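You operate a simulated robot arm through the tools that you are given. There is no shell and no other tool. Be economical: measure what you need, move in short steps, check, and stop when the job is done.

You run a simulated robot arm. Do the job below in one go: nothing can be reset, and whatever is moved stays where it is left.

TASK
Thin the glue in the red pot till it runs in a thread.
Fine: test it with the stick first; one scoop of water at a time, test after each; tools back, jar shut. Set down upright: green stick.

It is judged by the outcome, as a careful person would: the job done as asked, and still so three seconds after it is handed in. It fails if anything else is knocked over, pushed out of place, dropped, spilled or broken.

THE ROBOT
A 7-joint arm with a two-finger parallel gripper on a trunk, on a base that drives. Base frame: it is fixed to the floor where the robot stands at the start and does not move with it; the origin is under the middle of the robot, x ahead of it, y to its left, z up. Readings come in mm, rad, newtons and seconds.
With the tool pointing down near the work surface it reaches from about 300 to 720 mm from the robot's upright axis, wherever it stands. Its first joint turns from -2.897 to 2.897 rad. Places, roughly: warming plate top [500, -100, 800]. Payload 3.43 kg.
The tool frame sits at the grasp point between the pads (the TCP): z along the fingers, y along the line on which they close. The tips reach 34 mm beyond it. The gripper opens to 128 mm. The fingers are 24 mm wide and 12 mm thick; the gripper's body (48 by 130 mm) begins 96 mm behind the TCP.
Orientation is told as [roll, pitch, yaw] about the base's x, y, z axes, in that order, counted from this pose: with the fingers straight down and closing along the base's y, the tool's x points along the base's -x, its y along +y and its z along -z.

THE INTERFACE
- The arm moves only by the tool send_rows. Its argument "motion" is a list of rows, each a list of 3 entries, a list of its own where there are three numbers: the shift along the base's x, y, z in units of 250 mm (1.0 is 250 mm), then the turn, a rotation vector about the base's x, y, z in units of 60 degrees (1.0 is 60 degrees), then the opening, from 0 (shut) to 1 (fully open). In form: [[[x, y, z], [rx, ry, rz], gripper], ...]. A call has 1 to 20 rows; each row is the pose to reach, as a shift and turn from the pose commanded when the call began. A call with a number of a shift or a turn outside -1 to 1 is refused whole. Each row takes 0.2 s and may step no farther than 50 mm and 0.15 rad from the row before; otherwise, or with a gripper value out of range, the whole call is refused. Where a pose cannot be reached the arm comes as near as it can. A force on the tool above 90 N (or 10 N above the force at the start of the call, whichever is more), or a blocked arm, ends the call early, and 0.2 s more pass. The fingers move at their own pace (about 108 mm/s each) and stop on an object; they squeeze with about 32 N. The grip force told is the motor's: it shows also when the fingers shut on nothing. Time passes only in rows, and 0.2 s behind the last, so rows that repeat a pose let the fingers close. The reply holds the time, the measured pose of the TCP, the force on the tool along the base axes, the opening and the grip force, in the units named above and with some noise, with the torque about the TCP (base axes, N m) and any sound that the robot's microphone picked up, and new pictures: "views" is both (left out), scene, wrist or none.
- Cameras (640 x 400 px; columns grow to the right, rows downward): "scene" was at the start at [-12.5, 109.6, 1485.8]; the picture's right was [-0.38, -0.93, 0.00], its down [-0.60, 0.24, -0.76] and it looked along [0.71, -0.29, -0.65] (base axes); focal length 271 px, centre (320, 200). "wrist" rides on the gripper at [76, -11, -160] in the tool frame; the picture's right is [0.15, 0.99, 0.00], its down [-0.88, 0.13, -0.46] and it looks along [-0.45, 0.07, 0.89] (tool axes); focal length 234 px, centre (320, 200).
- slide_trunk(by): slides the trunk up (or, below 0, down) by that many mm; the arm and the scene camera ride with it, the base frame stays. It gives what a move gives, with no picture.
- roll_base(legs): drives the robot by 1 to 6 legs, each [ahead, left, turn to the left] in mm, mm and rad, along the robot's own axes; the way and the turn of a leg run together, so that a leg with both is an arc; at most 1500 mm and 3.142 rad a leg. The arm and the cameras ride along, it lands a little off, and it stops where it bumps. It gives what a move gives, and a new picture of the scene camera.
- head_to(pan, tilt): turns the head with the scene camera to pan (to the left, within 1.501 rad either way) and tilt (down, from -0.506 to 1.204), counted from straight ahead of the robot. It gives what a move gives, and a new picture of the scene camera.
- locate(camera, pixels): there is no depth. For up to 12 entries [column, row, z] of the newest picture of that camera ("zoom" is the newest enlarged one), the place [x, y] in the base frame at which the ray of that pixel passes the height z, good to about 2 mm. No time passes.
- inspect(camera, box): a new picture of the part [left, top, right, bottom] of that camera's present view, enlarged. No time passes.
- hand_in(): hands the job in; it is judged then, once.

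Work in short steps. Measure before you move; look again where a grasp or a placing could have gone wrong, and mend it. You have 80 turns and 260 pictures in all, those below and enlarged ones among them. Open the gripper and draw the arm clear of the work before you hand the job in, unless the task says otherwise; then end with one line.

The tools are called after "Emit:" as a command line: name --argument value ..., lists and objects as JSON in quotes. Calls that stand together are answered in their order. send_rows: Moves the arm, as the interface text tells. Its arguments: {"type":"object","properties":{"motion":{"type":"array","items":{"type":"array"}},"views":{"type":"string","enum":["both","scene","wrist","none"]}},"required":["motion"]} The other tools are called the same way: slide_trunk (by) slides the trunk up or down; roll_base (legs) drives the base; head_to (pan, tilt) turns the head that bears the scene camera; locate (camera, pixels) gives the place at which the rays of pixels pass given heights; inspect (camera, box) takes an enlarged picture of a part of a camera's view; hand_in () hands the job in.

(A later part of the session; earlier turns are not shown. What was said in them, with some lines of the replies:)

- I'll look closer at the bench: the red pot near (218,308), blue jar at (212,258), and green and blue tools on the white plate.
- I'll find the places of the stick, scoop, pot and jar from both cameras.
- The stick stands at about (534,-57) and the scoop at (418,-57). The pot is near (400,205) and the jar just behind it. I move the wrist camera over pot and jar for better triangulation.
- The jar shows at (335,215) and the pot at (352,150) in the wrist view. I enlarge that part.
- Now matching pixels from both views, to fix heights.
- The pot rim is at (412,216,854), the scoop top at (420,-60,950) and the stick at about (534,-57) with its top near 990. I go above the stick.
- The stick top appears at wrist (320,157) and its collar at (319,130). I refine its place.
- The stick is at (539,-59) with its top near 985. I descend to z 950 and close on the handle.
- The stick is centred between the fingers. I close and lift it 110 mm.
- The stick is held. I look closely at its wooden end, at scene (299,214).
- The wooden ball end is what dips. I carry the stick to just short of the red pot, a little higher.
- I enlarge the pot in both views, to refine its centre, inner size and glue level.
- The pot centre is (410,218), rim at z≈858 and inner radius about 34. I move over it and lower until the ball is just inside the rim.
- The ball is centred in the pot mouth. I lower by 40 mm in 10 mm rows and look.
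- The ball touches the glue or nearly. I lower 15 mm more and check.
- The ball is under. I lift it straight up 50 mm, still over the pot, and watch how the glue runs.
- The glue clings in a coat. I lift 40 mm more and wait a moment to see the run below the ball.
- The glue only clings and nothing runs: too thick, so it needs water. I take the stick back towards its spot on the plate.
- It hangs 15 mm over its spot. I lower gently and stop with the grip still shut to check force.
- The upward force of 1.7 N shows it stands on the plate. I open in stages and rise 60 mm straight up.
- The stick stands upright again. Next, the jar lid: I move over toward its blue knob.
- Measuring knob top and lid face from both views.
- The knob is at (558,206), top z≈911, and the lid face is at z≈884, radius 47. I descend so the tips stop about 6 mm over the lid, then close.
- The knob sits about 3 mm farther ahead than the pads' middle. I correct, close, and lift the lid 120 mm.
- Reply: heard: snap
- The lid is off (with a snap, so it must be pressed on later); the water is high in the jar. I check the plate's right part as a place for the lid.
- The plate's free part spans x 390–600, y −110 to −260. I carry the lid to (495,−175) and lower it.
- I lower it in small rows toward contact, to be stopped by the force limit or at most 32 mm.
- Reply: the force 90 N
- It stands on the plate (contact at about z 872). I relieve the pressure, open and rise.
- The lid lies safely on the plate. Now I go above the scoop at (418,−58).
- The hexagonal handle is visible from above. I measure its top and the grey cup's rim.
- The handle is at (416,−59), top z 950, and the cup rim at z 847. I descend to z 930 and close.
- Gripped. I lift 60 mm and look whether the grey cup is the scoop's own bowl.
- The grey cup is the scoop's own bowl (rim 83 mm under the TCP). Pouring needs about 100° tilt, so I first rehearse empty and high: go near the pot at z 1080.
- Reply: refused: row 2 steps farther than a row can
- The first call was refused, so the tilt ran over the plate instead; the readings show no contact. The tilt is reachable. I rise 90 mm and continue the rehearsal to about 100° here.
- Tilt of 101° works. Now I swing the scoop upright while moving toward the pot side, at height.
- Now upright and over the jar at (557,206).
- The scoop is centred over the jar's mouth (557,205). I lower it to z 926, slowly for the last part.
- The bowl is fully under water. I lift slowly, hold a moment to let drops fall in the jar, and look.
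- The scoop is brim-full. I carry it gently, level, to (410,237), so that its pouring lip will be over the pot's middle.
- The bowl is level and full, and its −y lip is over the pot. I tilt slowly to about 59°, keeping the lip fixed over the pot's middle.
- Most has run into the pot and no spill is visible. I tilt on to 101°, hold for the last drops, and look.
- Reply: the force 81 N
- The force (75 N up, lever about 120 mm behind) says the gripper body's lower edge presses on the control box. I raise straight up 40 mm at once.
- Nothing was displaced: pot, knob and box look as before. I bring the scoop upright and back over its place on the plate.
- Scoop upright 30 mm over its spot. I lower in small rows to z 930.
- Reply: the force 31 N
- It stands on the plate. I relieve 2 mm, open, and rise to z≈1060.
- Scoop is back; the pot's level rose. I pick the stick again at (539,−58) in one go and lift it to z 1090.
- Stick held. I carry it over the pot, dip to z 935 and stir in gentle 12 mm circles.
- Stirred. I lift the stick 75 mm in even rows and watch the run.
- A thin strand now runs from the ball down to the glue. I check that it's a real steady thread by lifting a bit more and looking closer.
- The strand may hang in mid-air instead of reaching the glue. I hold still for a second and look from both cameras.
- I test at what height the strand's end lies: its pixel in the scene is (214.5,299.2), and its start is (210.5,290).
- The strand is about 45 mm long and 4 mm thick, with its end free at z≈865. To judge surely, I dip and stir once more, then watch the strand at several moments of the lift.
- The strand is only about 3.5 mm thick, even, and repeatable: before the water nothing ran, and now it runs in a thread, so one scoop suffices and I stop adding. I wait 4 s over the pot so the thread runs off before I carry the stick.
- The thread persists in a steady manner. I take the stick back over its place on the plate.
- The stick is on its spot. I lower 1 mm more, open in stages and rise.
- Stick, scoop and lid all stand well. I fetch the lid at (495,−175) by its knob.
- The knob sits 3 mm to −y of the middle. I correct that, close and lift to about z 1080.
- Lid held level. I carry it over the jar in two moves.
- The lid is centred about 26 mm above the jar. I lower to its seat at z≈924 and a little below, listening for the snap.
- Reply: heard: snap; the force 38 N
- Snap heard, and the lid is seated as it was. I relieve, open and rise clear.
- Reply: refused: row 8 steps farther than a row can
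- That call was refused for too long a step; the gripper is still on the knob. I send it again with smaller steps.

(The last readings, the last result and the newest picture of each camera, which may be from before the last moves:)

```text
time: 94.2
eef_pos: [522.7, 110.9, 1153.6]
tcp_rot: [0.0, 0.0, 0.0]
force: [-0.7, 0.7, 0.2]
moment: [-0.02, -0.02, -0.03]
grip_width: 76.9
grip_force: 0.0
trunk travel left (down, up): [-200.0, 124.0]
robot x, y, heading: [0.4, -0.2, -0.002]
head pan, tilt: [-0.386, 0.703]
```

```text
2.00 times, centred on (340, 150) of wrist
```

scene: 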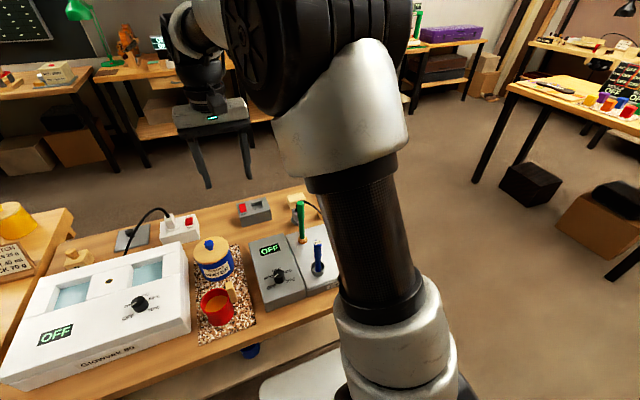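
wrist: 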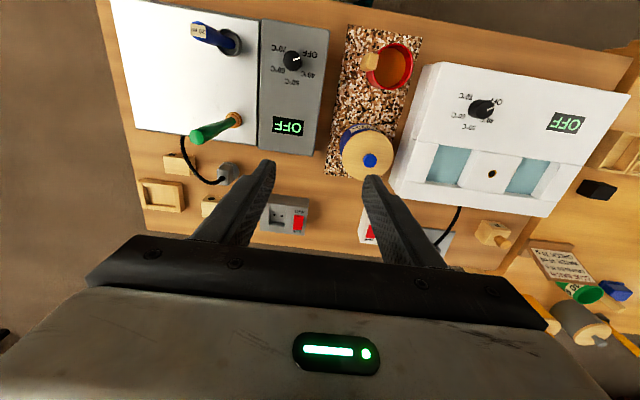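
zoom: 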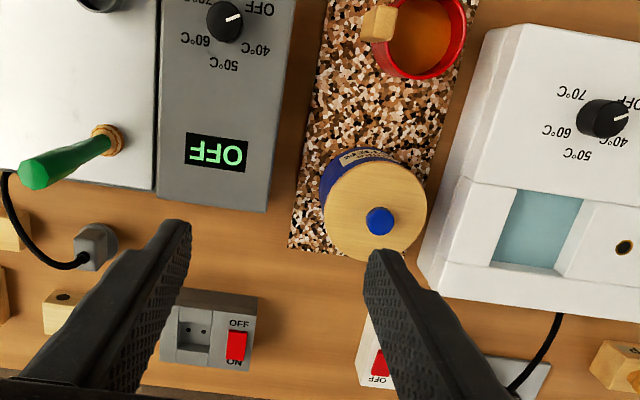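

The jar is shut, the scoop and green stick stand upright in their places, the pot is in place, and no spill is visible. The arm is clear and open, so I hand in.

Emit:
hand_in

```text
The job is handed in.
```

The job is handed in. The glue took one scoop of water: before it, nothing ran off the stick. Afterwards it hung in a thin thread about 45 mm long, which I judged thin enough although it stopped short of the pot. The green stick and the scoop are back upright in their places, and the jar lid is snapped shut. During the pour the gripper pressed on the control box (about 75 N), and I saw nothing moved or spilled.
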